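You operate a simulated robot arm through the tools that you are given. There is no shell and no other tool. Be economical: measure what you need, move in short steps, check, and stop when the job is done.

The job below is to be done with a simulated two-armed robot. You get a single attempt, and the scene is never put back.

## Task
Swap two cartons in the spares crate for the black corner block.
Fine: the CLAMPS and FILTERS cartons go on the bench above the green drawer; close the crate's lid; the TUBES and RUBBER cartons and the motor in the crate stay where they are. Set down upright: short carton, filters carton, what you pick out.

The check looks at the end state, three seconds after you hand in, the way a careful person would. Anything else that was tipped, shoved, dropped, spilled or broken makes it a failure. A push-on lid holds only when it is set on centred and level and pressed home; a screw cap is set on level and turned clockwise until tight.

## Robot
Two 7-joint arms with fingered hands on one trunk, on a base that drives. Base frame: it is fixed to the floor where the robot stands at the start and does not move with it; the origin is under the middle of the robot, x ahead of it, y to its left, z up. Readings come in cm, degrees, newtons and seconds.
The left shoulder is at the start at [2.9, 21.4, 114.3], the right one opposite. With the tool pointing down near the work surface each hand reaches from about 12 to 60 cm from the robot's upright axis, wherever it stands, measured 20 degrees to its own side. Places, roughly: bench above the drawer [60, 10, 70]; black corner block, grey corner block [50, 150, 75]; long white carton [75, 125, 75]; spares crate [60, 100, 70]; spares crate lid [90, 100, 100]; yellow-banded motor (16x16x17 cm) [70, 110, 80]. Payload 3.3 kg a hand.
Tool frame (each hand has its own): the origin (TCP) lies between the finger pads and is the grasp point; the fingertips stand 2.6 cm ahead of it; z points along the fingers, y is the line along which they close. The gripper opens to 13.2 cm. The gripper's body begins 7.3 cm behind the TCP. The gripper is a hand of 2 fingers: y runs from the thumb to the fingers, the wrist lies at [0, 0, -22.4] in the tool frame, and closing takes about 1.5 s.
Orientation is that of the tool frame in the base frame, as a unit quaternion [w, x, y, z]. With the fingers straight down and closing along the base's y, the tool's x points along the base's -x, its y along +y and its z along -z.

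## Interface
- The arms move only by the tool step_arm. It takes "left_rows", "right_rows" or both (then of equal length, played together; a hand with none holds still); each is a list of rows, each a list of 3 entries, a list of its own where there are three numbers: the finger opening in cm, from 0 to 13.2, then the shift along the tool's x, y, z in units of 20 mm (1.0 is 20 mm), then the turn, a rotation vector about the tool's x, y, z in units of 8 degrees (1.0 is 8 degrees). In form: [[gripper, [tx, ty, tz], [rx, ry, rz]], ...]. A call has 1 to 8 rows; each row shifts and turns the commanded pose from where the row before left it, along the tool's axes as they then stand. A call with a number of a shift or a turn outside -1 to 1 is refused whole. Each row takes 0.2 s and may step no farther than 5 cm and 8.6 degrees from the row before; otherwise, or with a gripper value out of range, the whole call is refused. Where a pose cannot be reached the arm comes as near as it can. A force on the tool above 90 N (or 10 N above the force at the start of the call, whichever is more), or a blocked arm, ends the call early, and 0.2 s more pass. Each finger travels about 15.3 cm/s and halts on what it meets, pressing with about 29 N; the grip force reading is that of the motor and also rises with nothing between the fingers. The clock runs only during rows and for 0.2 s after the last one: add rows that do not move to give the fingers time. The reply holds the time, the measured pose of the TCP, the force on the tool along the base axes, the opening and the grip force, in the units named above and with some noise, with the torque about the TCP (base axes, N m) and any sound that the robot's microphone picked up, and new pictures: "views" is both (left out), scene, wrist or none (wrist: the cameras of the hands that moved).
- Cameras (640 x 400 px; columns grow to the right, rows downward): "scene" is now at [8.19, 5.93, 130.78]; the picture's right is [0.70, -0.71, -0.00], its down [-0.48, -0.47, -0.74] and it looks along [0.53, 0.52, -0.67] (base axes); focal length 272 px, centre (320, 200). "left" rides on the left gripper at [-6.6, -0.3, -9.9] in its tool frame; the picture's right is [0.04, -1.00, 0.00], its down [0.83, 0.03, -0.55] and it looks along [0.55, 0.02, 0.83] (tool axes); focal length 261 px, centre (320, 200). "right" rides on the right gripper at [6.6, -0.3, -9.9] in its tool frame; the picture's right is [0.04, 1.00, 0.00], its down [-0.83, 0.03, -0.55] and it looks along [-0.55, 0.02, 0.83] (tool axes); focal length 261 px, centre (320, 200). There is no depth. A picture from a camera that has moved, and an enlarged one, comes with that camera's place and axes in the base frame and with its lens.
- move_column(by): slides the trunk up (or, below 0, down) by that many cm; the arms and the scene camera ride with it, the base frame stays. It gives what a move gives, with no picture.
- steer(legs): drives the robot by 1 to 6 legs, each [ahead, left, turn to the left] in cm, cm and degrees, along the robot's own axes; the way and the turn of a leg run together, so that a leg with both is an arc; at most 150 cm and 180 degrees a leg. The arms and the cameras ride along, it lands a little off, and it stops where it bumps. It gives what a move gives, and a new picture of the scene camera.
- set_grasp(shape, hand): the hand has 2 fingers and takes this shape, open, in about a second: jaw (thumb against the fingers, like two jaws); tri (thumb and two fingers); tip (a fingertip pinch); poke (one finger out to press); point (the index stretched); flat (the hand flat); cup (the hand cupped); fist (a fist). The gripper value then closes the fingers along that shape, each until it touches; the sizes above hold for jaw. It gives what a move gives, with no picture.
- turn_head(pan, tilt): turns the head with the scene camera to pan (to the left, within 86 degrees either way) and tilt (down, from -29 to 69), counted from straight ahead of the robot. It gives what a move gives, and a new picture of the scene camera.
- zoom(camera, box): a new picture of the part [left, top, right, bottom] of that camera's present view, enlarged. No time passes.
- finish_job(): hands the job in; it is judged then, once.

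Work in short steps. Places have to be worked out from the pictures, the camera data and where the tool is seen: move nearer, look again, correct. Check each grasp and each placing, and mend what went wrong. You have 120 turns and 260 pictures in all, those below and enlarged ones among them. Open the grippers and draw the arms clear of the work before you hand the job in, unless the task says otherwise; then end with one line.

The tools are called as name(argument=value, ...) on one line, values as JSON. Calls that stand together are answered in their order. step_arm: Moves the arms, as the interface text tells. Its arguments: {"type":"object","properties":{"left_rows":{"type":"array","items":{"type":"array"}},"right_rows":{"type":"array","items":{"type":"array"}},"views":{"type":"string","enum":["both","scene","wrist","none"]}},"required":[]} The other tools are called the same way: move_column (by) slides the trunk up or down; set_grasp (shape, hand) gives the hand a shape; steer (legs) drives the base; turn_head (pan, tilt) turns the head that bears the scene camera; zoom (camera, box) takes an enlarged picture of a part of a camera's view; finish_job () hands the job in.

At the start:

```text
t: 0.0
left_tcp_pos: [39.24, 40.7, 105.85]
left_tool_rot: [0.001, 0.0, 1.0, 0.0]
left_ft_force: [0.1, -0.4, 0.4]
left_moment: [0.0, 0.01, 0.0]
left_opening: 13.18
left_grasp_force: 0.0
left_shape: jaw
right_tcp_pos: [28.22, 1.89, 102.0]
right_tool_rot: [0.0, 0.0, 1.0, 0.0]
right_ft_force: [-0.3, 0.4, -0.1]
right_moment: [-0.01, -0.02, 0.04]
right_opening: 13.16
right_grasp_force: 0.0
right_shape: jaw
trunk travel left (down, up): [-42.5, 33.6]
robot x, y, heading: [-0.1, 0.3, -0.1]
head pan, tilt: [44.6, 42.3]
```

scene: 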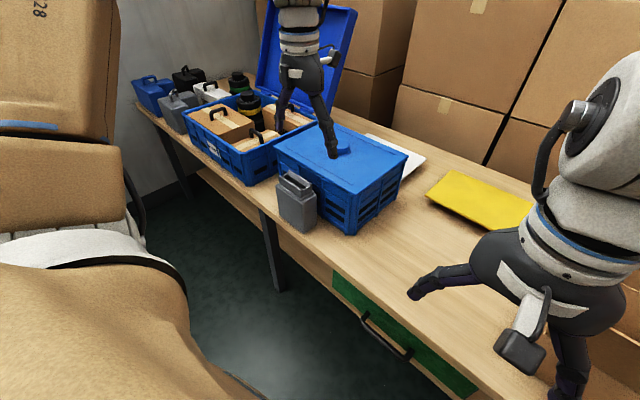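
right: 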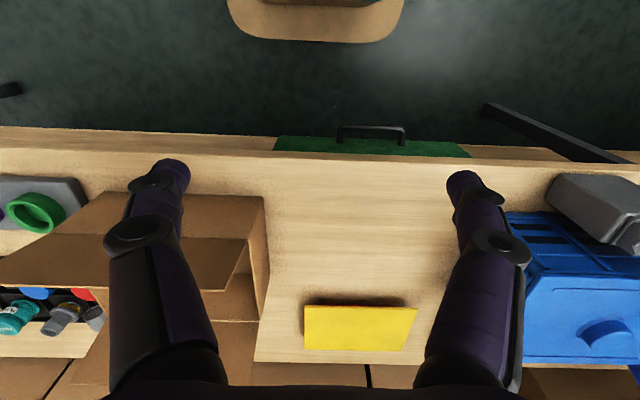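
left: 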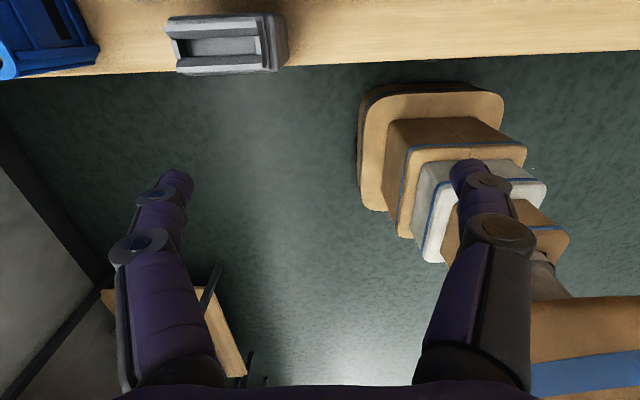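

I start by enlarging the region of the crate to read the cartons and locate things.

zoom(camera="scene", box=[120, 40, 440, 240])

zoom(camera="scene", box=[170, 60, 330, 160])

```text
2.00 times, centred on (280, 140) of scene
camera zoom: at [8.19, 5.93, 130.78], right [0.7, -0.71, 0.0], down [-0.48, -0.47, -0.74], along [0.53, 0.52, -0.67], focal length 544 px, centre (400, 320)
```

zoom: 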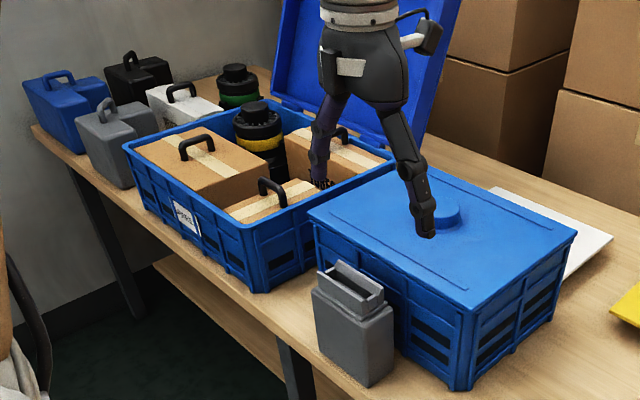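

```text
4.00 times, centred on (250, 110) of scene
camera zoom: at [8.19, 5.93, 130.78], right [0.7, -0.71, 0.0], down [-0.48, -0.47, -0.74], along [0.53, 0.52, -0.67], focal length 1087 px, centre (600, 560)
```

zoom: 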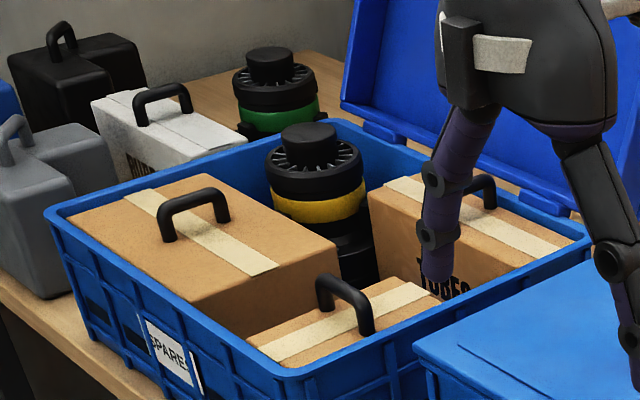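

The bench's front edge is near x=37; the area above the drawer (y -6…27) is free. I drive left along the bench to stand before the crate and look.

steer(legs=[[0, 85, 0]])

turn_head(pan=10, tilt=45)

```text
t: 4.5
left_tcp_pos: [39.42, 125.73, 105.82]
left_tool_rot: [0.0, 0.001, 1.0, 0.0]
left_ft_force: [0.1, 0.1, 0.0]
left_moment: [0.01, 0.0, 0.04]
left_opening: 13.19
left_grasp_force: 0.1
left_shape: jaw
right_tcp_pos: [28.27, 87.13, 101.85]
right_tool_rot: [0.001, 0.001, 1.0, 0.0]
right_ft_force: [0.2, 0.6, -0.1]
right_moment: [-0.02, 0.03, 0.01]
right_opening: 13.22
right_grasp_force: 0.0
right_shape: jaw
trunk travel left (down, up): [-42.5, 33.6]
robot x, y, heading: [0.11, 85.01, -0.2]
head pan, tilt: [44.6, 42.3]
camera scene: at [8.36, 91.03, 130.77], right [0.7, -0.71, 0.0], down [-0.48, -0.47, -0.74], along [0.53, 0.52, -0.67], focal length 272 px, centre (320, 200)
```

scene: 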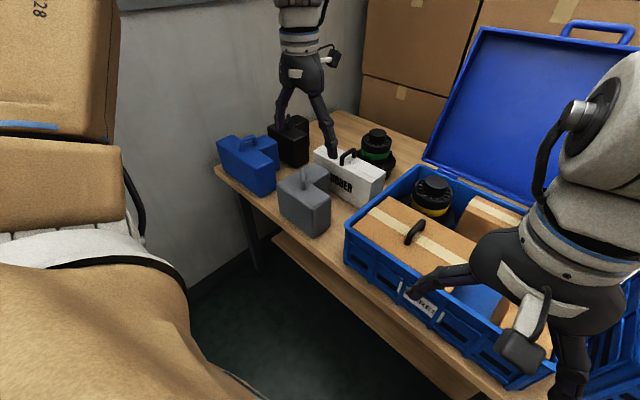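

```text
t: 5.5
left_tcp_pos: [39.49, 125.62, 105.79]
left_tool_rot: [0.0, 0.002, 1.0, 0.001]
left_ft_force: [0.2, 0.0, 0.0]
left_moment: [0.0, -0.02, 0.0]
left_opening: 13.16
left_grasp_force: 0.1
left_shape: jaw
right_tcp_pos: [28.39, 87.05, 101.97]
right_tool_rot: [0.0, 0.002, 1.0, 0.0]
right_ft_force: [0.7, 0.5, -0.4]
right_moment: [-0.01, 0.01, -0.01]
right_opening: 13.17
right_grasp_force: 0.0
right_shape: jaw
trunk travel left (down, up): [-42.5, 33.6]
robot x, y, heading: [-0.02, 85.07, -0.4]
head pan, tilt: [10.0, 45.0]
camera scene: at [10.41, 86.54, 130.38], right [0.17, -0.99, 0.0], down [-0.7, -0.12, -0.71], along [0.7, 0.12, -0.71], focal length 272 px, centre (320, 200)
```

scene: 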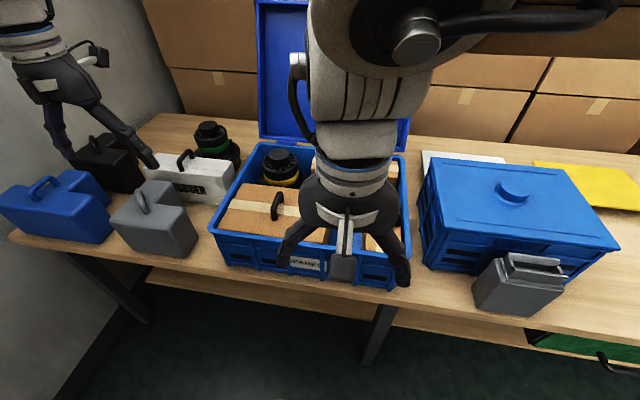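

The right arm hides the crate; I move it to the right and look again.

step_arm(right_rows=[[13, [0.6, -1, -0.5], [0, 0, 0]], [13, [0.6, -1, -0.5], [0, 0, 0]], [13, [0.6, -1, -0.5], [0, 0, 0]], [13, [0.6, -1, -0.5], [0, 0, 0]], [13, [0.6, -1, -0.5], [0, 0, 0]], [13, [0, -1, -0.5], [0, 0, 0]], [13, [0, -1, -0.5], [0, 0, 0]], [13, [0, -1, -0.5], [0, 0, 0]]], views="none")

step_arm(right_rows=[[13, [0, -1, 0], [0, 0, 0]], [13, [0, -1, 0], [0, 0, 0]], [13, [0, -1, 0], [0, 0, 0]], [13, [0, -1, 0], [0, 0, 0]], [13, [0, -1, 0], [0, 0, 0]]], views="both")

```text
t: 7.3
left_tcp_pos: [39.58, 125.64, 105.87]
left_tool_rot: [0.0, 0.002, 1.0, 0.001]
left_ft_force: [0.1, -0.3, 0.5]
left_moment: [0.0, 0.02, 0.04]
left_opening: 13.2
left_grasp_force: 0.2
left_shape: jaw
right_tcp_pos: [22.25, 70.82, 109.99]
right_tool_rot: [0.0, 0.001, 1.0, 0.0]
right_ft_force: [-0.4, -0.2, -0.2]
right_moment: [0.01, 0.01, 0.0]
right_opening: 13.02
right_grasp_force: 0.2
right_shape: jaw
trunk travel left (down, up): [-42.5, 33.6]
robot x, y, heading: [0.23, 85.36, -0.4]
head pan, tilt: [10.0, 45.0]
```

```text
t: 8.5
left_tcp_pos: [39.57, 125.47, 105.86]
left_tool_rot: [0.0, 0.001, 1.0, 0.0]
left_ft_force: [-0.8, -0.7, -0.4]
left_moment: [0.0, 0.01, -0.01]
left_opening: 13.19
left_grasp_force: 0.1
left_shape: jaw
right_tcp_pos: [22.17, 60.96, 110.0]
right_tool_rot: [0.0, 0.0, 1.0, 0.001]
right_ft_force: [-0.8, 0.1, -0.3]
right_moment: [0.03, 0.0, -0.01]
right_opening: 13.0
right_grasp_force: 0.0
right_shape: jaw
trunk travel left (down, up): [-42.5, 33.6]
robot x, y, heading: [0.4, 85.43, -0.1]
head pan, tilt: [10.0, 45.0]
camera scene: at [10.37, 86.47, 130.39], right [0.17, -0.99, 0.0], down [-0.7, -0.12, -0.71], along [0.7, 0.12, -0.71], focal length 272 px, centre (320, 200)
camera right: at [15.67, 60.62, 119.75], right [-0.04, 1.0, 0.0], down [0.83, 0.03, 0.55], along [0.55, 0.02, -0.83], focal length 261 px, centre (320, 200)
```

scene: 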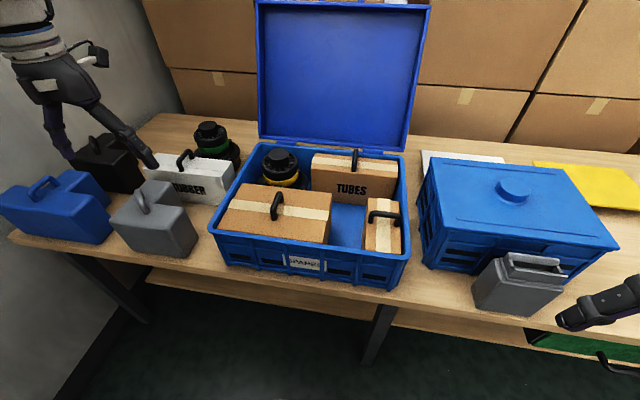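
right: 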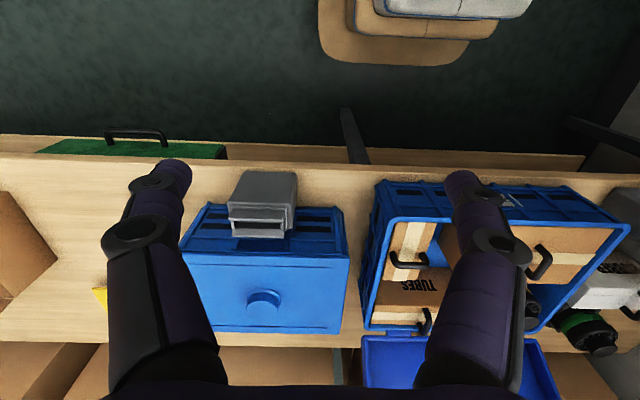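

The crate interior is visible: large front-left carton, short front-right one, TUBES back right, motor back left. I enlarge for precise edges and labels.

zoom(camera="scene", box=[200, 130, 424, 270])

zoom(camera="right", box=[340, 160, 640, 348])

zoom(camera="scene", box=[0, 110, 240, 260])

zoom(camera="left", box=[0, 0, 640, 400])

```text
2.86 times, centred on (312, 200) of scene
camera zoom: at [10.37, 86.47, 130.39], right [0.17, -0.99, 0.0], down [-0.7, -0.12, -0.71], along [0.7, 0.12, -0.71], focal length 777 px, centre (343, 200)
```

zoom: 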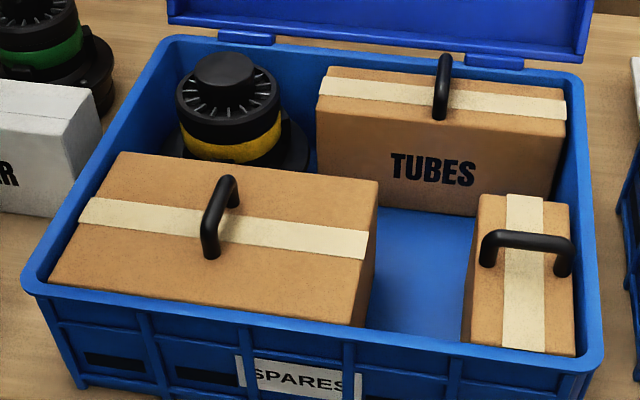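

```text
2.13 times, centred on (490, 254) of right
camera zoom: at [15.67, 60.62, 119.75], right [-0.04, 1.0, 0.0], down [0.83, 0.03, 0.55], along [0.55, 0.02, -0.83], focal length 555 px, centre (-42, 85)
```

zoom: 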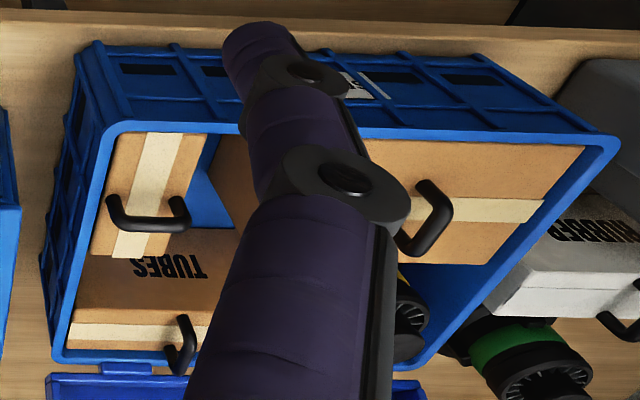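

```text
2.67 times, centred on (120, 185) of scene
camera zoom: at [10.37, 86.47, 130.39], right [0.17, -0.99, 0.0], down [-0.7, -0.12, -0.71], along [0.7, 0.12, -0.71], focal length 725 px, centre (853, 240)
```

zoom: 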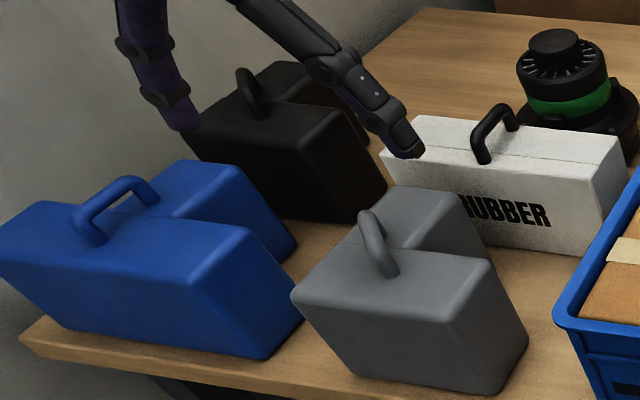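

```text
1.00 times, centred on (320, 200) of left (not enlarged: the box is as wide or as high as the picture)
camera zoom: at [46.07, 125.27, 115.76], right [-0.04, -1.0, 0.0], down [-0.83, 0.04, 0.55], along [-0.55, 0.02, -0.83], focal length 261 px, centre (320, 200)
```

zoom: 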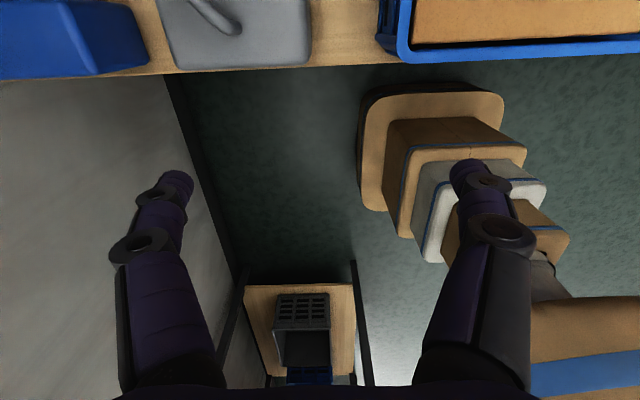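

Geometry so far (triangulated): crate rim z≈84, x 43–78, y 74–117; large carton top ≈83, x 45–60, y 91.5–115, handle bar along x; short carton y 76–83.5, handle along y. I'll take one in each hand: first shift the base to y≈91, slightly forward.

steer(legs=[[5, 6, 0]])

turn_head(pan=0, tilt=55)

```text
t: 9.6
left_tcp_pos: [44.61, 131.93, 105.79]
left_tool_rot: [0.0, 0.002, 1.0, -0.001]
left_ft_force: [-0.9, 0.3, 0.2]
left_moment: [-0.01, 0.0, -0.03]
left_opening: 13.17
left_grasp_force: 0.0
left_shape: jaw
right_tcp_pos: [27.28, 67.09, 109.95]
right_tool_rot: [-0.001, 0.002, 1.0, -0.001]
right_ft_force: [-0.5, -0.1, -0.1]
right_moment: [-0.01, -0.01, 0.02]
right_opening: 13.01
right_grasp_force: 0.1
right_shape: jaw
trunk travel left (down, up): [-42.5, 33.6]
robot x, y, heading: [4.75, 91.29, -0.1]
head pan, tilt: [10.0, 45.0]
camera scene: at [15.5, 92.68, 130.37], right [0.17, -0.99, 0.0], down [-0.7, -0.12, -0.71], along [0.7, 0.12, -0.71], focal length 272 px, centre (320, 200)
```

scene: 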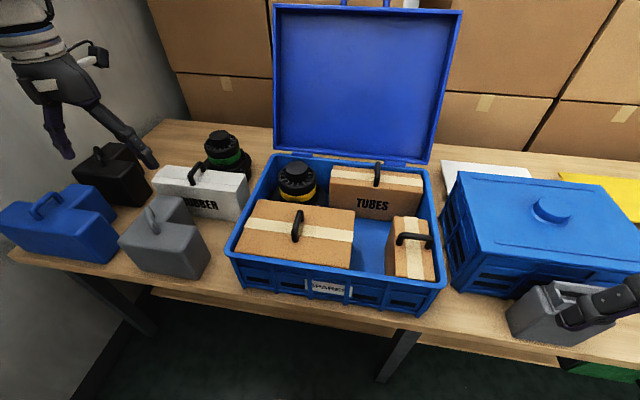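

```text
t: 10.3
left_tcp_pos: [44.64, 131.62, 105.83]
left_tool_rot: [0.0, 0.001, 1.0, 0.0]
left_ft_force: [0.4, 0.0, 1.2]
left_moment: [-0.01, 0.0, -0.03]
left_opening: 13.19
left_grasp_force: 0.0
left_shape: jaw
right_tcp_pos: [27.21, 67.08, 110.0]
right_tool_rot: [0.0, 0.002, 1.0, 0.0]
right_ft_force: [0.6, -0.9, -0.2]
right_moment: [0.01, 0.04, 0.03]
right_opening: 12.99
right_grasp_force: 0.1
right_shape: jaw
trunk travel left (down, up): [-42.5, 33.6]
robot x, y, heading: [5.18, 91.01, -0.3]
head pan, tilt: [0.0, 55.0]
camera scene: at [14.59, 91.14, 129.05], right [0.0, -1.0, 0.0], down [-0.82, 0.0, -0.57], along [0.57, 0.0, -0.82], focal length 272 px, centre (320, 200)
```

scene: 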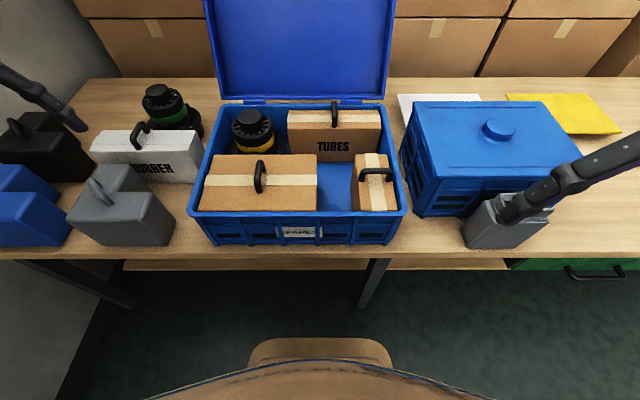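

Zoom on the handles for their positions.

zoom(camera="scene", box=[180, 90, 420, 240])

```text
2.67 times, centred on (300, 165) of scene
camera zoom: at [14.59, 91.14, 129.05], right [0.0, -1.0, 0.0], down [-0.82, 0.0, -0.57], along [0.57, 0.0, -0.82], focal length 725 px, centre (373, 293)
```

zoom: 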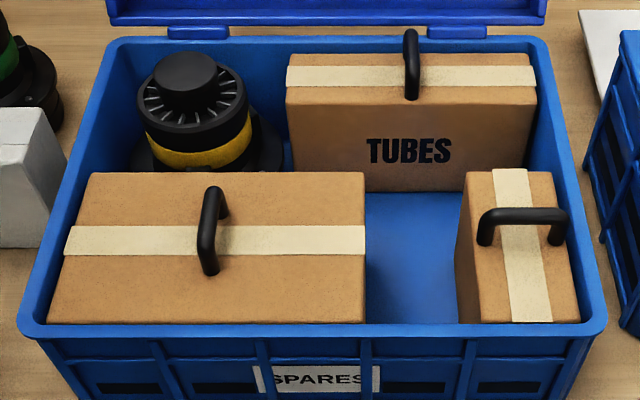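

Handles: large ≈(52, 103.8), short ≈(51.7, 79.4), bar tops around z 87. I move the left hand over the large one, and turn the right hand 90° for the short one.

step_arm(left_rows=[[8, [-0.26, -1, 0], [0, 0, 0]], [7, [-0.26, -1, 0], [0, 0, 0]], [6, [-0.26, -1, 0], [0, 0, 0]], [6, [-0.26, -1, 0], [0, 0, 0]], [6, [-0.26, -1, 0], [0, 0, 0]], [6, [-0.26, -1, 0], [0, 0, 0]], [6, [-0.26, -1, 0], [0, 0, 0]], [6, [-0.26, -1, 0], [0, 0, 0]]], right_rows=[[8, [0, 0, 0], [0, 0, -0.9375]], [7, [0, 0, 0], [0, 0, -0.9375]], [6, [0, 0, 0], [0, 0, -0.9375]], [6, [0, 0, 0], [0, 0, -0.9375]], [6, [0, 0, 0], [0, 0, -0.9375]], [6, [0, 0, 0], [0, 0, -0.9375]], [6, [0, 0, 0], [0, 0, -0.9375]], [6, [0, 0, 0], [0, 0, -0.9375]]], views="none")

step_arm(left_rows=[[6, [-0.26, -1, 0], [0, 0, 0]], [6, [-0.26, -1, 0], [0, 0, 0]], [6, [-0.26, -1, 0], [0, 0, 0]], [6, [-0.26, -1, 0], [0, 0, 0]], [6, [-0.26, -1, 0], [0, 0, 0]], [6, [-0.26, -1, 0], [0, 0, 0]]], right_rows=[[6, [0, 0, 0], [0, 0, -0.9375]], [6, [0, 0, 0], [0, 0, -0.9375]], [6, [0, 0, 0], [0, 0, -0.9375]], [6, [0, 0, 0], [0, 0, -0.9375]], [6, [0, 0, 0], [0, 0, 0]], [6, [0, 0, 0], [0, 0, 0]]], views="both")

```text
t: 12.1
left_tcp_pos: [43.96, 119.3, 102.9]
left_tool_rot: [0.001, 0.002, 1.0, -0.002]
left_ft_force: [1.0, 0.0, 0.1]
left_moment: [0.0, -0.01, 0.01]
left_opening: 6.07
left_grasp_force: 0.1
left_shape: jaw
left hand out of reach, approached as far as the arm can: row 3, 4, 5, 6, 7, 8
right_tcp_pos: [27.23, 66.96, 110.01]
right_tool_rot: [0.0, -0.499, 0.867, 0.0]
right_ft_force: [0.3, 0.2, -0.9]
right_moment: [-0.02, 0.0, -0.03]
right_opening: 6.04
right_grasp_force: 0.1
right_shape: jaw
trunk travel left (down, up): [-42.5, 33.6]
robot x, y, heading: [5.02, 91.06, -0.1]
head pan, tilt: [0.0, 55.0]
```

```text
t: 13.5
left_tcp_pos: [42.19, 116.79, 101.63]
left_tool_rot: [0.002, 0.002, 1.0, -0.002]
left_ft_force: [-0.7, 0.2, 0.1]
left_moment: [-0.01, 0.0, -0.01]
left_opening: 6.06
left_grasp_force: 0.1
left_shape: jaw
left hand out of reach, approached as far as the arm can: row 1, 2, 3, 4, 5, 6
right_tcp_pos: [27.22, 66.95, 109.99]
right_tool_rot: [0.0, -0.706, 0.708, 0.0]
right_ft_force: [0.9, -0.4, 0.8]
right_moment: [0.02, 0.02, -0.01]
right_opening: 6.06
right_grasp_force: 0.0
right_shape: jaw
trunk travel left (down, up): [-42.5, 33.6]
robot x, y, heading: [5.27, 91.29, -0.2]
head pan, tilt: [0.0, 55.0]
camera scene: at [14.59, 91.14, 129.04], right [0.0, -1.0, 0.0], down [-0.82, 0.0, -0.57], along [0.57, 0.0, -0.82], focal length 272 px, centre (320, 200)
camera right: at [27.49, 60.42, 119.76], right [-1.0, -0.04, 0.0], down [-0.03, 0.83, 0.55], along [-0.02, 0.55, -0.83], focal length 261 px, centre (320, 200)
camera left: at [48.78, 116.43, 111.51], right [-0.04, -1.0, 0.0], down [-0.83, 0.04, 0.55], along [-0.55, 0.02, -0.84], focal length 261 px, centre (320, 200)
```

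scene: 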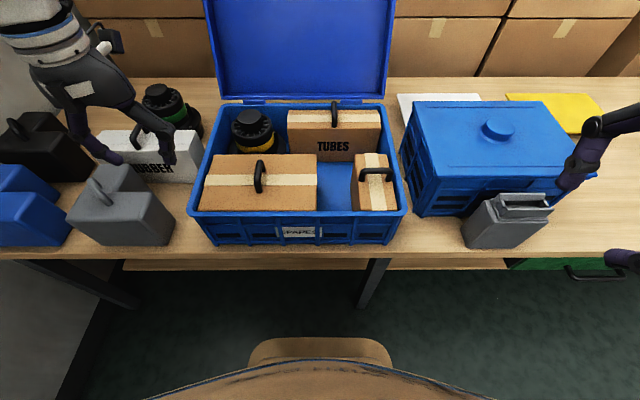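
right: 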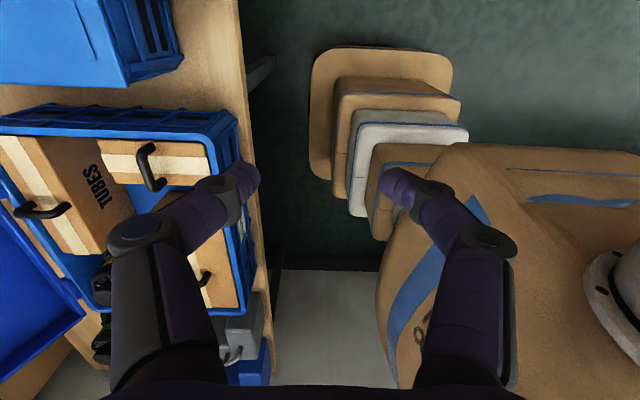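
left: 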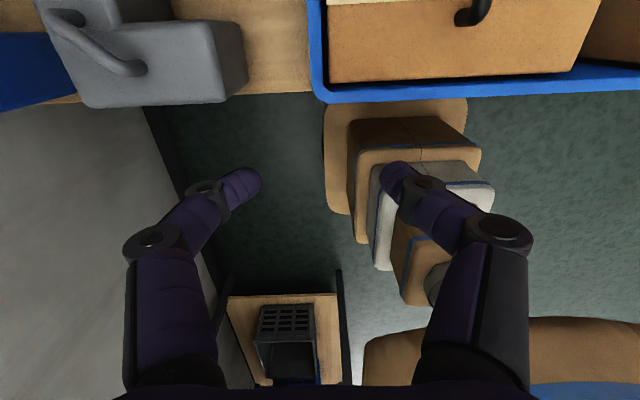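

The left arm is limited this high relative to the shoulder; I raise the trunk 12 cm so the hands work lower relative to the shoulders (and I'll later lift using the column).

move_column(by=12)

step_arm(left_rows=[[6, [0, 0, 0], [0, 0, 0]], [6, [0, 0, 0], [0, 0, 0]]], right_rows=[[6, [0, 0, 0.5], [0, 0, 0]], [6, [0, 0, 0.5], [0, 0, 0]]], views="none")

```text
t: 15.0
left_tcp_pos: [42.07, 117.0, 114.15]
left_tool_rot: [0.008, 0.002, 1.0, -0.002]
left_ft_force: [0.3, 0.0, -0.3]
left_moment: [-0.03, 0.01, 0.06]
left_opening: 6.1
left_grasp_force: 0.1
left_shape: jaw
right_tcp_pos: [27.19, 66.93, 121.98]
right_tool_rot: [0.0, -0.706, 0.708, 0.0]
right_ft_force: [0.4, 0.3, -0.4]
right_moment: [-0.01, -0.01, -0.02]
right_opening: 6.05
right_grasp_force: 0.1
right_shape: jaw
trunk travel left (down, up): [-54.5, 21.6]
robot x, y, heading: [4.72, 91.32, -0.3]
head pan, tilt: [0.0, 55.0]
```

```text
t: 15.6
left_tcp_pos: [42.02, 116.8, 113.98]
left_tool_rot: [0.009, 0.002, 1.0, -0.002]
left_ft_force: [0.2, 0.4, 0.6]
left_moment: [0.01, 0.03, -0.02]
left_opening: 6.06
left_grasp_force: 0.2
left_shape: jaw
right_tcp_pos: [27.16, 66.91, 120.02]
right_tool_rot: [0.0, -0.706, 0.709, 0.001]
right_ft_force: [0.9, 0.2, -0.1]
right_moment: [-0.01, -0.01, 0.03]
right_opening: 6.05
right_grasp_force: 0.1
right_shape: jaw
trunk travel left (down, up): [-54.5, 21.6]
robot x, y, heading: [5.46, 91.13, -0.3]
head pan, tilt: [0.0, 55.0]
```

Lower the left hand in place and carry the right hand toward above the short carton.

step_arm(left_rows=[[6, [0, 0, 1], [0, 0, 0]], [6, [0, 0, 1], [0, 0, 0]], [6, [0, 0, 1], [0, 0, 0]], [6, [0, 0, 1], [0, 0, 0]], [6, [0, 0, 1], [0, 0, 0]], [6, [0, 0, 1], [0, 0, 0]], [6, [0, 0, 0], [0, 0, 0]], [6, [0, 0, 0], [0, 0, 0]]], right_rows=[[6, [-0.52, -1, 0.83], [0, 0, 0]], [6, [-0.52, -1, 0.83], [0, 0, 0]], [6, [-0.52, -1, 0.83], [0, 0, 0]], [6, [-0.52, -1, 0.83], [0, 0, 0]], [6, [-0.52, -1, 0.83], [0, 0, 0]], [6, [-0.52, -1, 0.83], [0, 0, 0]], [6, [-0.52, -1, 0.83], [0, 0, 0]], [6, [-0.52, -1, 0.83], [0, 0, 0]]], views="scene")

```text
t: 17.4
left_tcp_pos: [42.33, 116.86, 101.97]
left_tool_rot: [0.008, 0.002, 1.0, -0.002]
left_ft_force: [-0.8, 0.2, -1.0]
left_moment: [0.01, 0.03, 0.04]
left_opening: 6.05
left_grasp_force: 0.1
left_shape: jaw
right_tcp_pos: [43.3, 75.14, 106.57]
right_tool_rot: [-0.001, -0.706, 0.708, 0.0]
right_ft_force: [0.4, -0.3, 0.8]
right_moment: [-0.02, 0.05, 0.0]
right_opening: 6.06
right_grasp_force: 0.0
right_shape: jaw
trunk travel left (down, up): [-54.5, 21.6]
robot x, y, heading: [4.94, 90.79, -0.1]
head pan, tilt: [0.0, 55.0]
camera scene: at [13.71, 91.19, 141.08], right [0.0, -1.0, 0.0], down [-0.82, 0.0, -0.57], along [0.57, 0.0, -0.82], focal length 272 px, centre (320, 200)
```

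scene: 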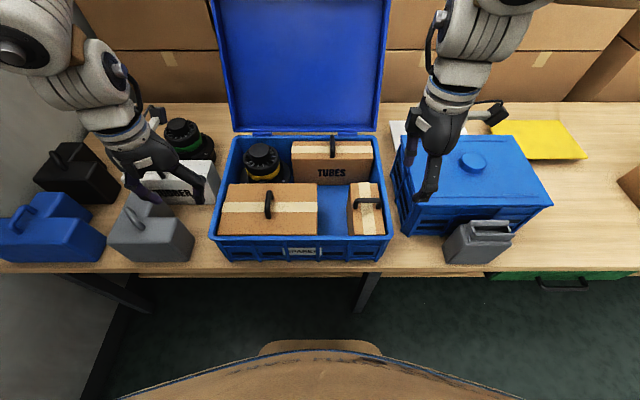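

Both hands follow now; move each over its handle at z≈97.

step_arm(left_rows=[[6, [-0.61, -0.82, 0.3], [0, 0, 0]], [6, [-0.61, -0.82, 0.3], [0, 0, 0]], [6, [-0.61, -0.82, 0.3], [0, 0, 0]], [6, [-0.61, -0.82, 0.3], [0, 0, 0]], [6, [-0.61, -0.82, 0.3], [0, 0, 0]], [6, [-0.61, -0.82, 0.3], [0, 0, 0]], [6, [-0.61, -0.82, 0.3], [0, 0, 0]], [6, [-0.61, -0.82, 0.3], [0, 0, 0]]], right_rows=[[6, [-0.27, -0.525, 0.6], [0, 0, 0]], [6, [-0.27, -0.525, 0.6], [0, 0, 0]], [6, [-0.27, -0.525, 0.6], [0, 0, 0]], [6, [-0.27, -0.525, 0.6], [0, 0, 0]], [6, [-0.27, -0.525, 0.6], [0, 0, 0]], [6, [-0.27, -0.525, 0.6], [0, 0, 0]], [6, [-0.27, -0.525, 0.6], [0, 0, 0]], [6, [-0.27, -0.525, 0.6], [0, 0, 0]]], views="both")

```text
t: 19.2
left_tcp_pos: [42.98, 115.89, 101.7]
left_tool_rot: [0.009, 0.002, 1.0, -0.003]
left_ft_force: [0.5, -0.2, 0.2]
left_moment: [-0.03, 0.03, -0.01]
left_opening: 6.02
left_grasp_force: 0.0
left_shape: jaw
left hand out of reach, approached as far as the arm can: row 1, 2, 3, 4, 5, 6, 7, 8
right_tcp_pos: [51.76, 79.67, 97.06]
right_tool_rot: [-0.001, -0.705, 0.709, -0.001]
right_ft_force: [0.9, -1.1, 0.1]
right_moment: [0.0, 0.01, -0.01]
right_opening: 6.05
right_grasp_force: 0.0
right_shape: jaw
trunk travel left (down, up): [-54.5, 21.6]
robot x, y, heading: [5.42, 90.83, -0.3]
head pan, tilt: [0.0, 55.0]
camera scene: at [13.66, 91.2, 141.08], right [0.0, -1.0, 0.0], down [-0.82, 0.0, -0.57], along [0.57, 0.0, -0.82], focal length 272 px, centre (320, 200)
camera right: at [51.96, 73.06, 106.87], right [-1.0, -0.04, 0.0], down [-0.03, 0.83, 0.55], along [-0.02, 0.55, -0.83], focal length 261 px, centre (320, 200)
camera left: at [49.41, 115.66, 111.7], right [-0.04, -1.0, 0.01], down [-0.84, 0.04, 0.54], along [-0.54, 0.02, -0.84], focal length 261 px, centre (320, 200)
```

scene: 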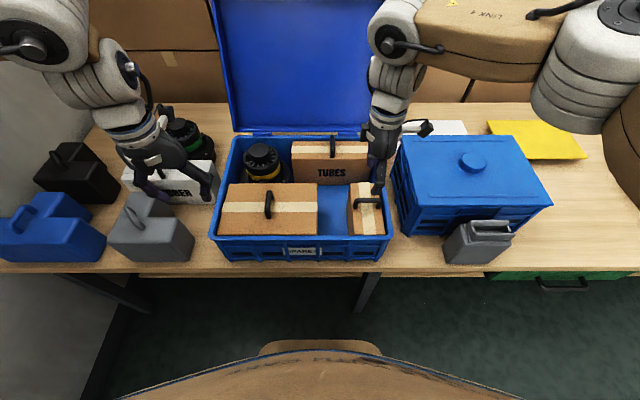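
right: 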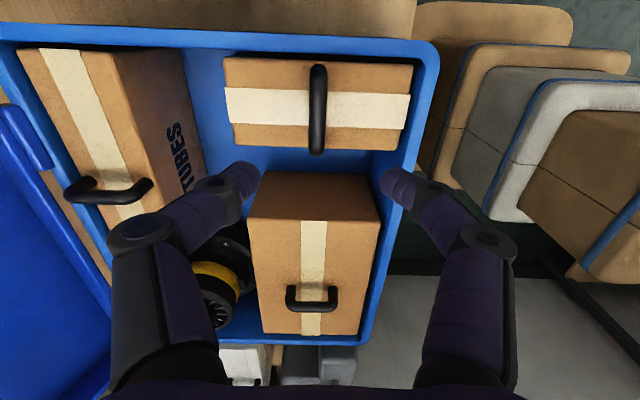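
left: 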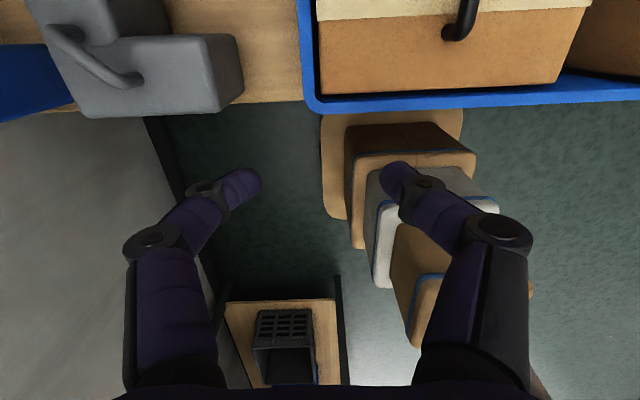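

Right hand is well placed over the short handle (bar slightly toward -y). I lower it to z≈87 and at the same time probe whether a wrist turn frees the left arm.

step_arm(left_rows=[[6, [0, 0, 0], [0, 0, 0.9]], [6, [0, 0, 0], [0, 0, 0.9]], [6, [0, 0, 0], [0, 0, 0.9]], [6, [0, 0, 0], [0, 0, 0.9]], [6, [0, 0, 0], [0, 0, 0.9]], [6, [0, 0, 0], [0, 0, 0]]], right_rows=[[6, [0.4, 0, 0.8], [0, 0, 0]], [6, [0, 0, 0.8], [0, 0, 0]], [6, [0, 0, 0.8], [0, 0, 0]], [6, [0, 0, 0.8], [0, 0, 0]], [6, [0, 0, 0.8], [0, 0, 0]], [6, [0, 0, 0.9], [0, 0, 0]]], views="wrist")

```text
t: 20.6
left_tcp_pos: [42.89, 115.99, 101.76]
left_tool_rot: [0.008, 0.312, 0.95, 0.0]
left_ft_force: [0.0, 0.5, 0.0]
left_moment: [0.03, -0.01, 0.0]
left_opening: 6.06
left_grasp_force: 0.1
left_shape: jaw
right_tcp_pos: [51.63, 78.76, 87.2]
right_tool_rot: [0.001, -0.707, 0.708, 0.0]
right_ft_force: [-0.1, 0.5, 0.0]
right_moment: [0.02, -0.01, 0.01]
right_opening: 6.07
right_grasp_force: 0.0
right_shape: jaw
trunk travel left (down, up): [-54.5, 21.6]
robot x, y, heading: [4.93, 91.11, -0.3]
head pan, tilt: [0.0, 55.0]
camera right: at [51.93, 72.21, 97.03], right [-1.0, -0.04, 0.0], down [-0.03, 0.83, 0.55], along [-0.02, 0.55, -0.83], focal length 261 px, centre (320, 200)
camera left: at [47.98, 111.88, 111.74], right [-0.62, -0.78, -0.01], down [-0.66, 0.52, 0.54], along [-0.42, 0.34, -0.84], focal length 261 px, centre (320, 200)
```

right: 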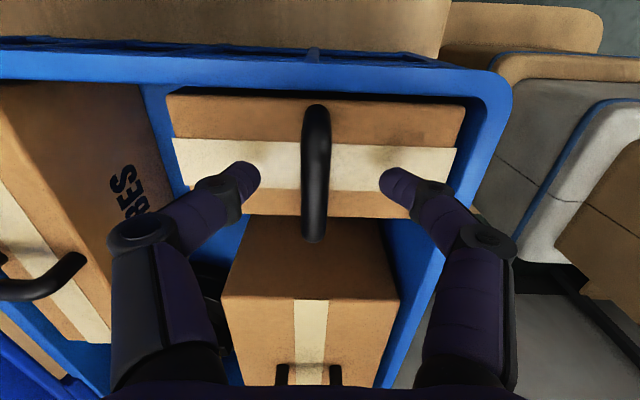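
left: 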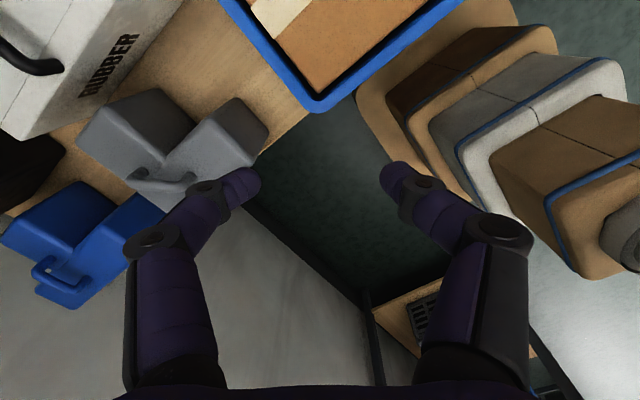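

The bar stands between the fingers; small correction toward -y and down, then close.

step_arm(right_rows=[[6, [0.35, 0, 0.25], [0, 0, 0]], [4, [0, 0, 0], [0, 0, 0]], [2, [0, 0, 0], [0, 0, 0]], [0, [0, 0, 0], [0, 0, 0]], [0, [0, 0, 0], [0, 0, 0]], [0, [0, 0, 0], [0, 0, 0]], [0, [0, 0, 0], [0, 0, 0]], [0, [0, 0, 0], [0, 0, 0]]], views="wrist")

```text
t: 22.4
left_tcp_pos: [42.95, 115.95, 101.67]
left_tool_rot: [0.009, 0.31, 0.951, 0.0]
left_ft_force: [-1.0, 0.1, -0.6]
left_moment: [-0.01, 0.01, 0.01]
left_opening: 6.06
left_grasp_force: 0.1
left_shape: jaw
right_tcp_pos: [51.72, 77.99, 86.8]
right_tool_rot: [0.0, -0.706, 0.708, 0.001]
right_ft_force: [-0.1, 0.1, -3.1]
right_moment: [-0.03, 0.0, 0.02]
right_opening: 0.01
right_grasp_force: 29.1
right_shape: jaw
trunk travel left (down, up): [-54.5, 21.6]
robot x, y, heading: [4.78, 91.02, -0.3]
head pan, tilt: [0.0, 55.0]
camera right: at [51.95, 71.48, 96.54], right [-1.0, -0.04, 0.0], down [-0.03, 0.83, 0.55], along [-0.02, 0.55, -0.83], focal length 261 px, centre (320, 200)
```

right: 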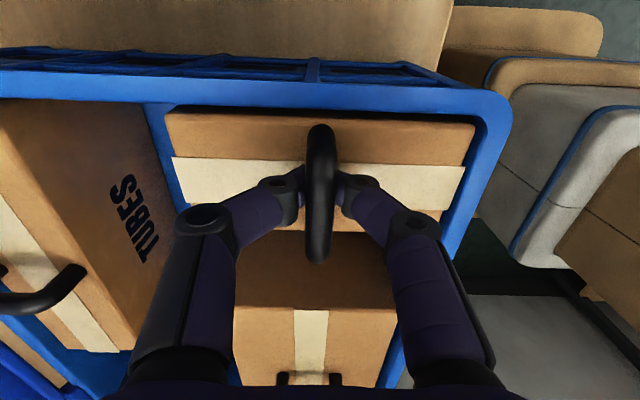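

The fingers met under the bar (opening 0); the bar lies higher. I open, rise 1.6 cm and close again.

step_arm(right_rows=[[5, [0, 0, 0], [0, 0, 0]], [5, [0, 0, 0], [0, 0, 0]], [5, [0, 0, -0.8], [0, 0, 0]], [0, [0, 0, 0], [0, 0, 0]], [0, [0, 0, 0], [0, 0, 0]], [0, [0, 0, 0], [0, 0, 0]], [0, [0, 0, 0], [0, 0, 0]]], views="wrist")

```text
t: 24.0
left_tcp_pos: [43.01, 115.88, 101.82]
left_tool_rot: [0.01, 0.311, 0.95, 0.0]
left_ft_force: [0.3, -0.1, 0.0]
left_moment: [-0.01, 0.02, 0.0]
left_opening: 6.06
left_grasp_force: 0.0
left_shape: jaw
right_tcp_pos: [51.63, 78.03, 88.37]
right_tool_rot: [0.0, -0.706, 0.708, 0.0]
right_ft_force: [0.0, -0.4, 6.9]
right_moment: [0.01, 0.01, 0.01]
right_opening: 0.64
right_grasp_force: 29.5
right_shape: jaw
trunk travel left (down, up): [-54.5, 21.6]
robot x, y, heading: [5.34, 91.01, -0.2]
head pan, tilt: [0.0, 55.0]
camera right: at [51.95, 71.51, 98.19], right [-1.0, -0.04, 0.0], down [-0.03, 0.83, 0.55], along [-0.02, 0.55, -0.83], focal length 261 px, centre (320, 200)
```

right: 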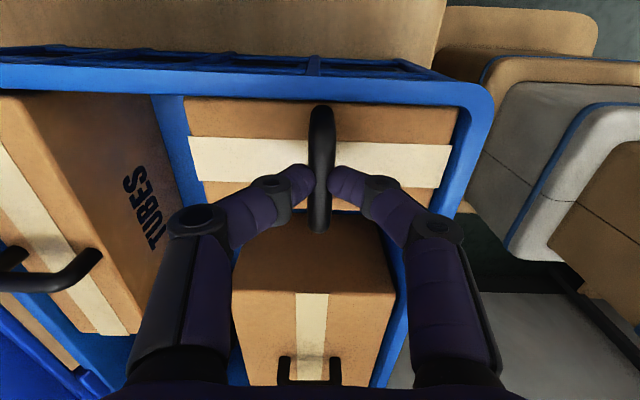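

Opening 0.64 with an upward push: pinching just above the bar's middle. Regrip 0.6 cm lower.

step_arm(right_rows=[[5, [0, 0, 0], [0, 0, 0]], [5, [0, 0, 0], [0, 0, 0]], [5, [0, 0, 0.3], [0, 0, 0]], [0, [0, 0, 0], [0, 0, 0]], [0, [0, 0, 0], [0, 0, 0]], [0, [0, 0, 0], [0, 0, 0]], [0, [0, 0, 0], [0, 0, 0]]], views="wrist")

```text
t: 25.6
left_tcp_pos: [43.01, 115.87, 101.7]
left_tool_rot: [0.009, 0.311, 0.95, 0.0]
left_ft_force: [0.5, -0.3, -0.2]
left_moment: [0.0, 0.0, 0.01]
left_opening: 6.05
left_grasp_force: 0.0
left_shape: jaw
right_tcp_pos: [51.72, 78.01, 87.89]
right_tool_rot: [-0.001, -0.706, 0.708, 0.001]
right_ft_force: [0.2, -0.2, 0.1]
right_moment: [0.04, -0.02, 0.02]
right_opening: 0.78
right_grasp_force: 29.0
right_shape: jaw
trunk travel left (down, up): [-54.5, 21.6]
robot x, y, heading: [5.41, 91.33, -0.2]
head pan, tilt: [0.0, 55.0]
camera right: at [51.97, 71.49, 97.53], right [-1.0, -0.04, 0.0], down [-0.03, 0.83, 0.55], along [-0.02, 0.55, -0.83], focal length 261 px, centre (320, 200)
```

right: 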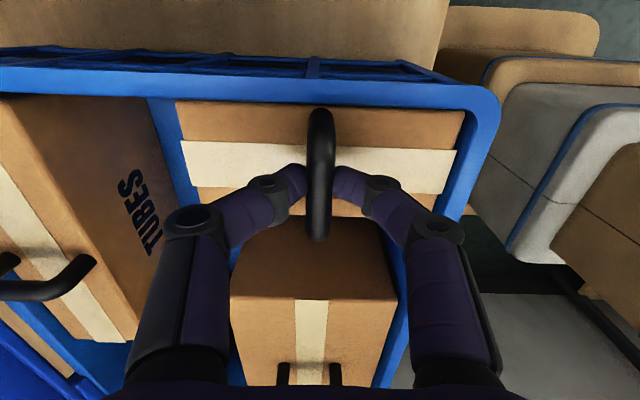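

Centered grip with zero net force. I lift with the column.

move_column(by=4)

step_arm(right_rows=[[0, [0, 0, 0], [0, 0, 0]]])

```text
t: 26.4
left_tcp_pos: [43.19, 115.94, 105.7]
left_tool_rot: [0.01, 0.311, 0.95, -0.001]
left_ft_force: [0.0, 0.2, -0.9]
left_moment: [0.0, 0.0, 0.02]
left_opening: 6.06
left_grasp_force: 0.2
left_shape: jaw
right_tcp_pos: [51.69, 78.02, 91.85]
right_tool_rot: [-0.001, -0.706, 0.709, 0.001]
right_ft_force: [0.1, -0.1, -2.9]
right_moment: [0.04, 0.0, 0.01]
right_opening: 0.78
right_grasp_force: 28.9
right_shape: jaw
trunk travel left (down, up): [-58.5, 17.6]
robot x, y, heading: [5.05, 91.21, -0.2]
head pan, tilt: [0.0, 55.0]
```

```text
t: 26.8
left_tcp_pos: [42.95, 116.02, 105.64]
left_tool_rot: [0.01, 0.311, 0.95, 0.0]
left_ft_force: [-0.8, -0.3, -0.8]
left_moment: [0.0, -0.01, 0.03]
left_opening: 6.07
left_grasp_force: 0.1
left_shape: jaw
right_tcp_pos: [51.68, 78.05, 91.83]
right_tool_rot: [-0.001, -0.706, 0.708, 0.0]
right_ft_force: [-0.6, 1.1, -1.9]
right_moment: [0.0, -0.04, 0.0]
right_opening: 0.77
right_grasp_force: 29.1
right_shape: jaw
trunk travel left (down, up): [-58.5, 17.6]
robot x, y, heading: [5.02, 91.19, -0.3]
head pan, tilt: [0.0, 55.0]
camera scene: at [13.51, 91.15, 145.08], right [0.0, -1.0, 0.0], down [-0.82, 0.0, -0.57], along [0.57, 0.0, -0.82], focal length 272 px, centre (320, 200)
camera right: at [51.93, 71.47, 101.53], right [-1.0, -0.04, 0.0], down [-0.03, 0.83, 0.55], along [-0.02, 0.55, -0.83], focal length 261 px, centre (320, 200)
```

scene: 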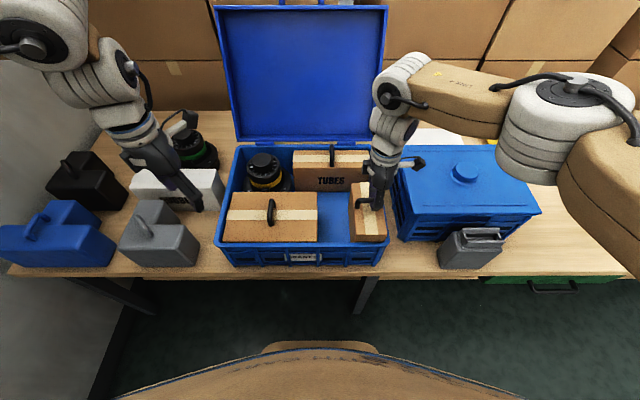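
right: 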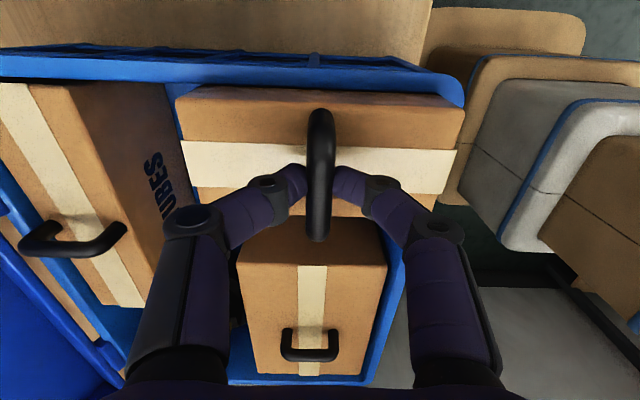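

It is held and hangs level (~0.3 kg). I raise it further with column and arm, to clear the closed crate.

move_column(by=16)

step_arm(right_rows=[[0, [0, 0.4, -1], [0, 0, 0]], [0, [0, 0.4, -1], [0, 0, 0]], [0, [0, 0.4, -1], [0, 0, 0]], [0, [0, 0.4, -1], [0, 0, 0]], [0, [0, 0.4, -1], [0, 0, 0]]], views="scene")

```text
t: 28.6
left_tcp_pos: [42.89, 116.05, 121.65]
left_tool_rot: [0.011, 0.311, 0.95, -0.001]
left_ft_force: [-0.3, 0.3, 0.5]
left_moment: [-0.02, 0.0, -0.01]
left_opening: 6.07
left_grasp_force: 0.0
left_shape: jaw
right_tcp_pos: [51.59, 78.01, 107.79]
right_tool_rot: [-0.002, -0.706, 0.708, 0.0]
right_ft_force: [0.4, 0.0, -3.0]
right_moment: [0.03, 0.04, -0.02]
right_opening: 0.78
right_grasp_force: 29.1
right_shape: jaw
trunk travel left (down, up): [-74.5, 1.6]
robot x, y, heading: [5.15, 90.86, -0.2]
head pan, tilt: [0.0, 55.0]
```

```text
t: 29.9
left_tcp_pos: [42.9, 116.11, 121.85]
left_tool_rot: [0.01, 0.31, 0.951, 0.0]
left_ft_force: [0.5, -0.3, 0.3]
left_moment: [0.01, 0.0, 0.01]
left_opening: 6.05
left_grasp_force: 0.1
left_shape: jaw
right_tcp_pos: [47.68, 78.03, 117.75]
right_tool_rot: [0.0, -0.706, 0.708, 0.001]
right_ft_force: [0.2, -0.1, -3.7]
right_moment: [-0.01, 0.0, -0.02]
right_opening: 0.74
right_grasp_force: 29.0
right_shape: jaw
trunk travel left (down, up): [-74.5, 1.6]
robot x, y, heading: [5.31, 91.27, -0.3]
head pan, tilt: [0.0, 55.0]
camera scene: at [13.25, 91.16, 161.1], right [0.0, -1.0, 0.0], down [-0.82, 0.0, -0.57], along [0.57, 0.0, -0.82], focal length 272 px, centre (320, 200)
```

scene: 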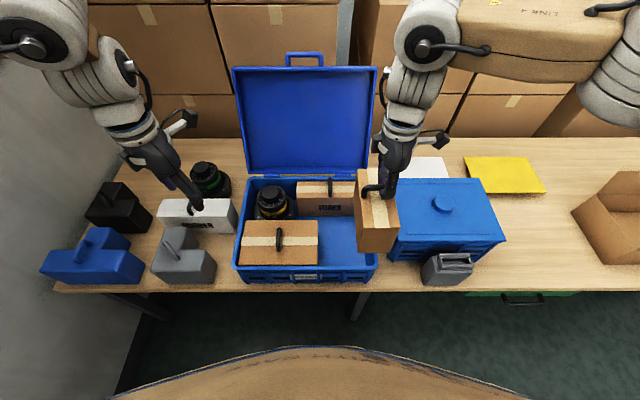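

The drawer spans about y −7…36 (z≈55), and the free bench there is y −5…33. I drive right 77 cm to bring the short carton over y≈1.

steer(legs=[[0, -77, 0]])

```text
t: 34.0
left_tcp_pos: [42.72, 39.62, 121.7]
left_tool_rot: [0.011, 0.31, 0.951, -0.001]
left_ft_force: [0.2, 0.2, 0.4]
left_moment: [0.0, 0.02, 0.04]
left_opening: 6.03
left_grasp_force: 0.1
left_shape: jaw
right_tcp_pos: [47.51, 1.64, 117.89]
right_tool_rot: [0.0, -0.706, 0.708, 0.0]
right_ft_force: [0.6, 0.1, -2.8]
right_moment: [0.0, -0.03, 0.03]
right_opening: 0.75
right_grasp_force: 28.7
right_shape: jaw
trunk travel left (down, up): [-74.5, 1.6]
robot x, y, heading: [5.03, 14.72, 0.1]
head pan, tilt: [0.0, 55.0]
camera scene: at [13.1, 14.67, 161.09], right [0.0, -1.0, 0.0], down [-0.82, 0.0, -0.57], along [0.57, 0.0, -0.82], focal length 272 px, centre (320, 200)
```

scene: 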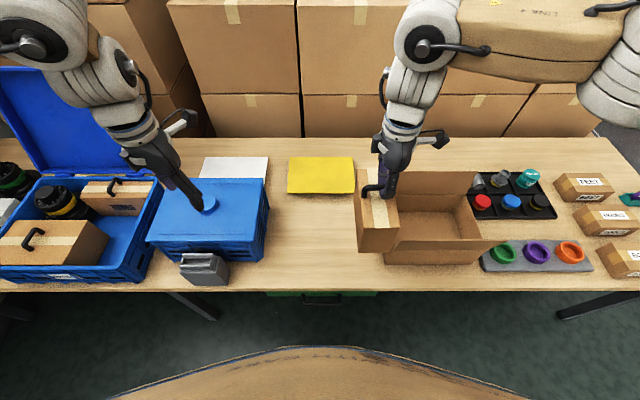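

Position is good (y≈1.6, drawer y −7…35). I lower with column 14 cm, then arm.

move_column(by=-14)

step_arm(right_rows=[[0, [0, -0.2, 0.9], [0, 0, 0]], [0, [0, -0.2, 0.9], [0, 0, 0]], [0, [0, -0.2, 0.9], [0, 0, 0]], [0, [0, -0.2, 0.9], [0, 0, 0]], [0, [0, -0.2, 0.9], [0, 0, 0]], [0, [0, -0.2, 0.9], [0, 0, 0]], [0, [0, 0, 0.5], [0, 0, 0]]], views="both")

```text
t: 35.6
left_tcp_pos: [42.75, 39.62, 107.78]
left_tool_rot: [0.011, 0.31, 0.951, 0.0]
left_ft_force: [-0.1, -0.4, -1.3]
left_moment: [0.0, 0.0, 0.01]
left_opening: 6.03
left_grasp_force: 0.0
left_shape: jaw
right_tcp_pos: [47.44, 1.71, 103.8]
right_tool_rot: [0.0, -0.706, 0.708, 0.0]
right_ft_force: [0.3, -0.2, -4.1]
right_moment: [-0.02, -0.01, -0.02]
right_opening: 0.76
right_grasp_force: 28.8
right_shape: jaw
trunk travel left (down, up): [-60.5, 15.6]
robot x, y, heading: [4.94, 14.73, -0.3]
head pan, tilt: [0.0, 55.0]
```

```text
t: 37.2
left_tcp_pos: [42.7, 39.73, 107.79]
left_tool_rot: [0.011, 0.31, 0.951, -0.001]
left_ft_force: [-0.4, 0.1, -0.5]
left_moment: [-0.01, 0.0, -0.01]
left_opening: 6.03
left_grasp_force: 0.1
left_shape: jaw
right_tcp_pos: [49.94, 1.65, 92.11]
right_tool_rot: [0.0, -0.706, 0.708, -0.001]
right_ft_force: [-0.4, -0.5, -3.3]
right_moment: [-0.02, 0.03, 0.0]
right_opening: 0.76
right_grasp_force: 28.5
right_shape: jaw
trunk travel left (down, up): [-60.5, 15.6]
robot x, y, heading: [4.7, 14.64, -0.2]
head pan, tilt: [0.0, 55.0]
camera scene: at [13.24, 14.69, 147.09], right [0.0, -1.0, 0.0], down [-0.82, 0.0, -0.57], along [0.57, 0.0, -0.82], focal length 272 px, centre (320, 200)
camera right: at [50.18, -4.93, 101.81], right [-1.0, -0.04, 0.0], down [-0.03, 0.83, 0.55], along [-0.02, 0.55, -0.83], focal length 261 px, centre (320, 200)
```

scene: 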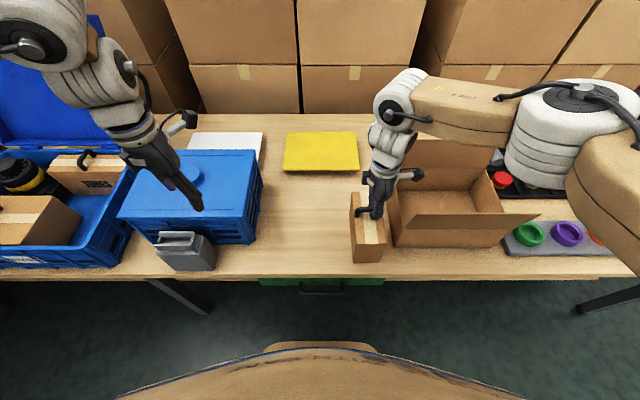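
right: 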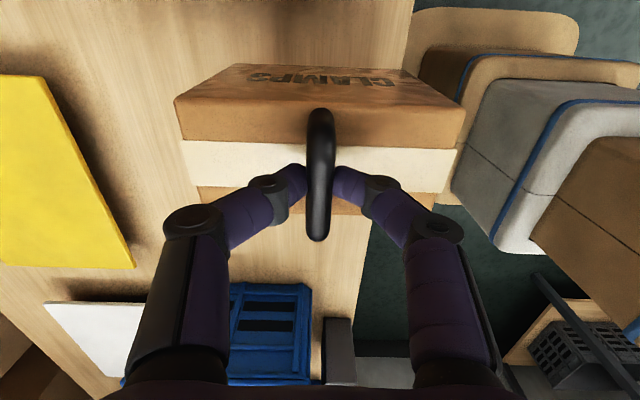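

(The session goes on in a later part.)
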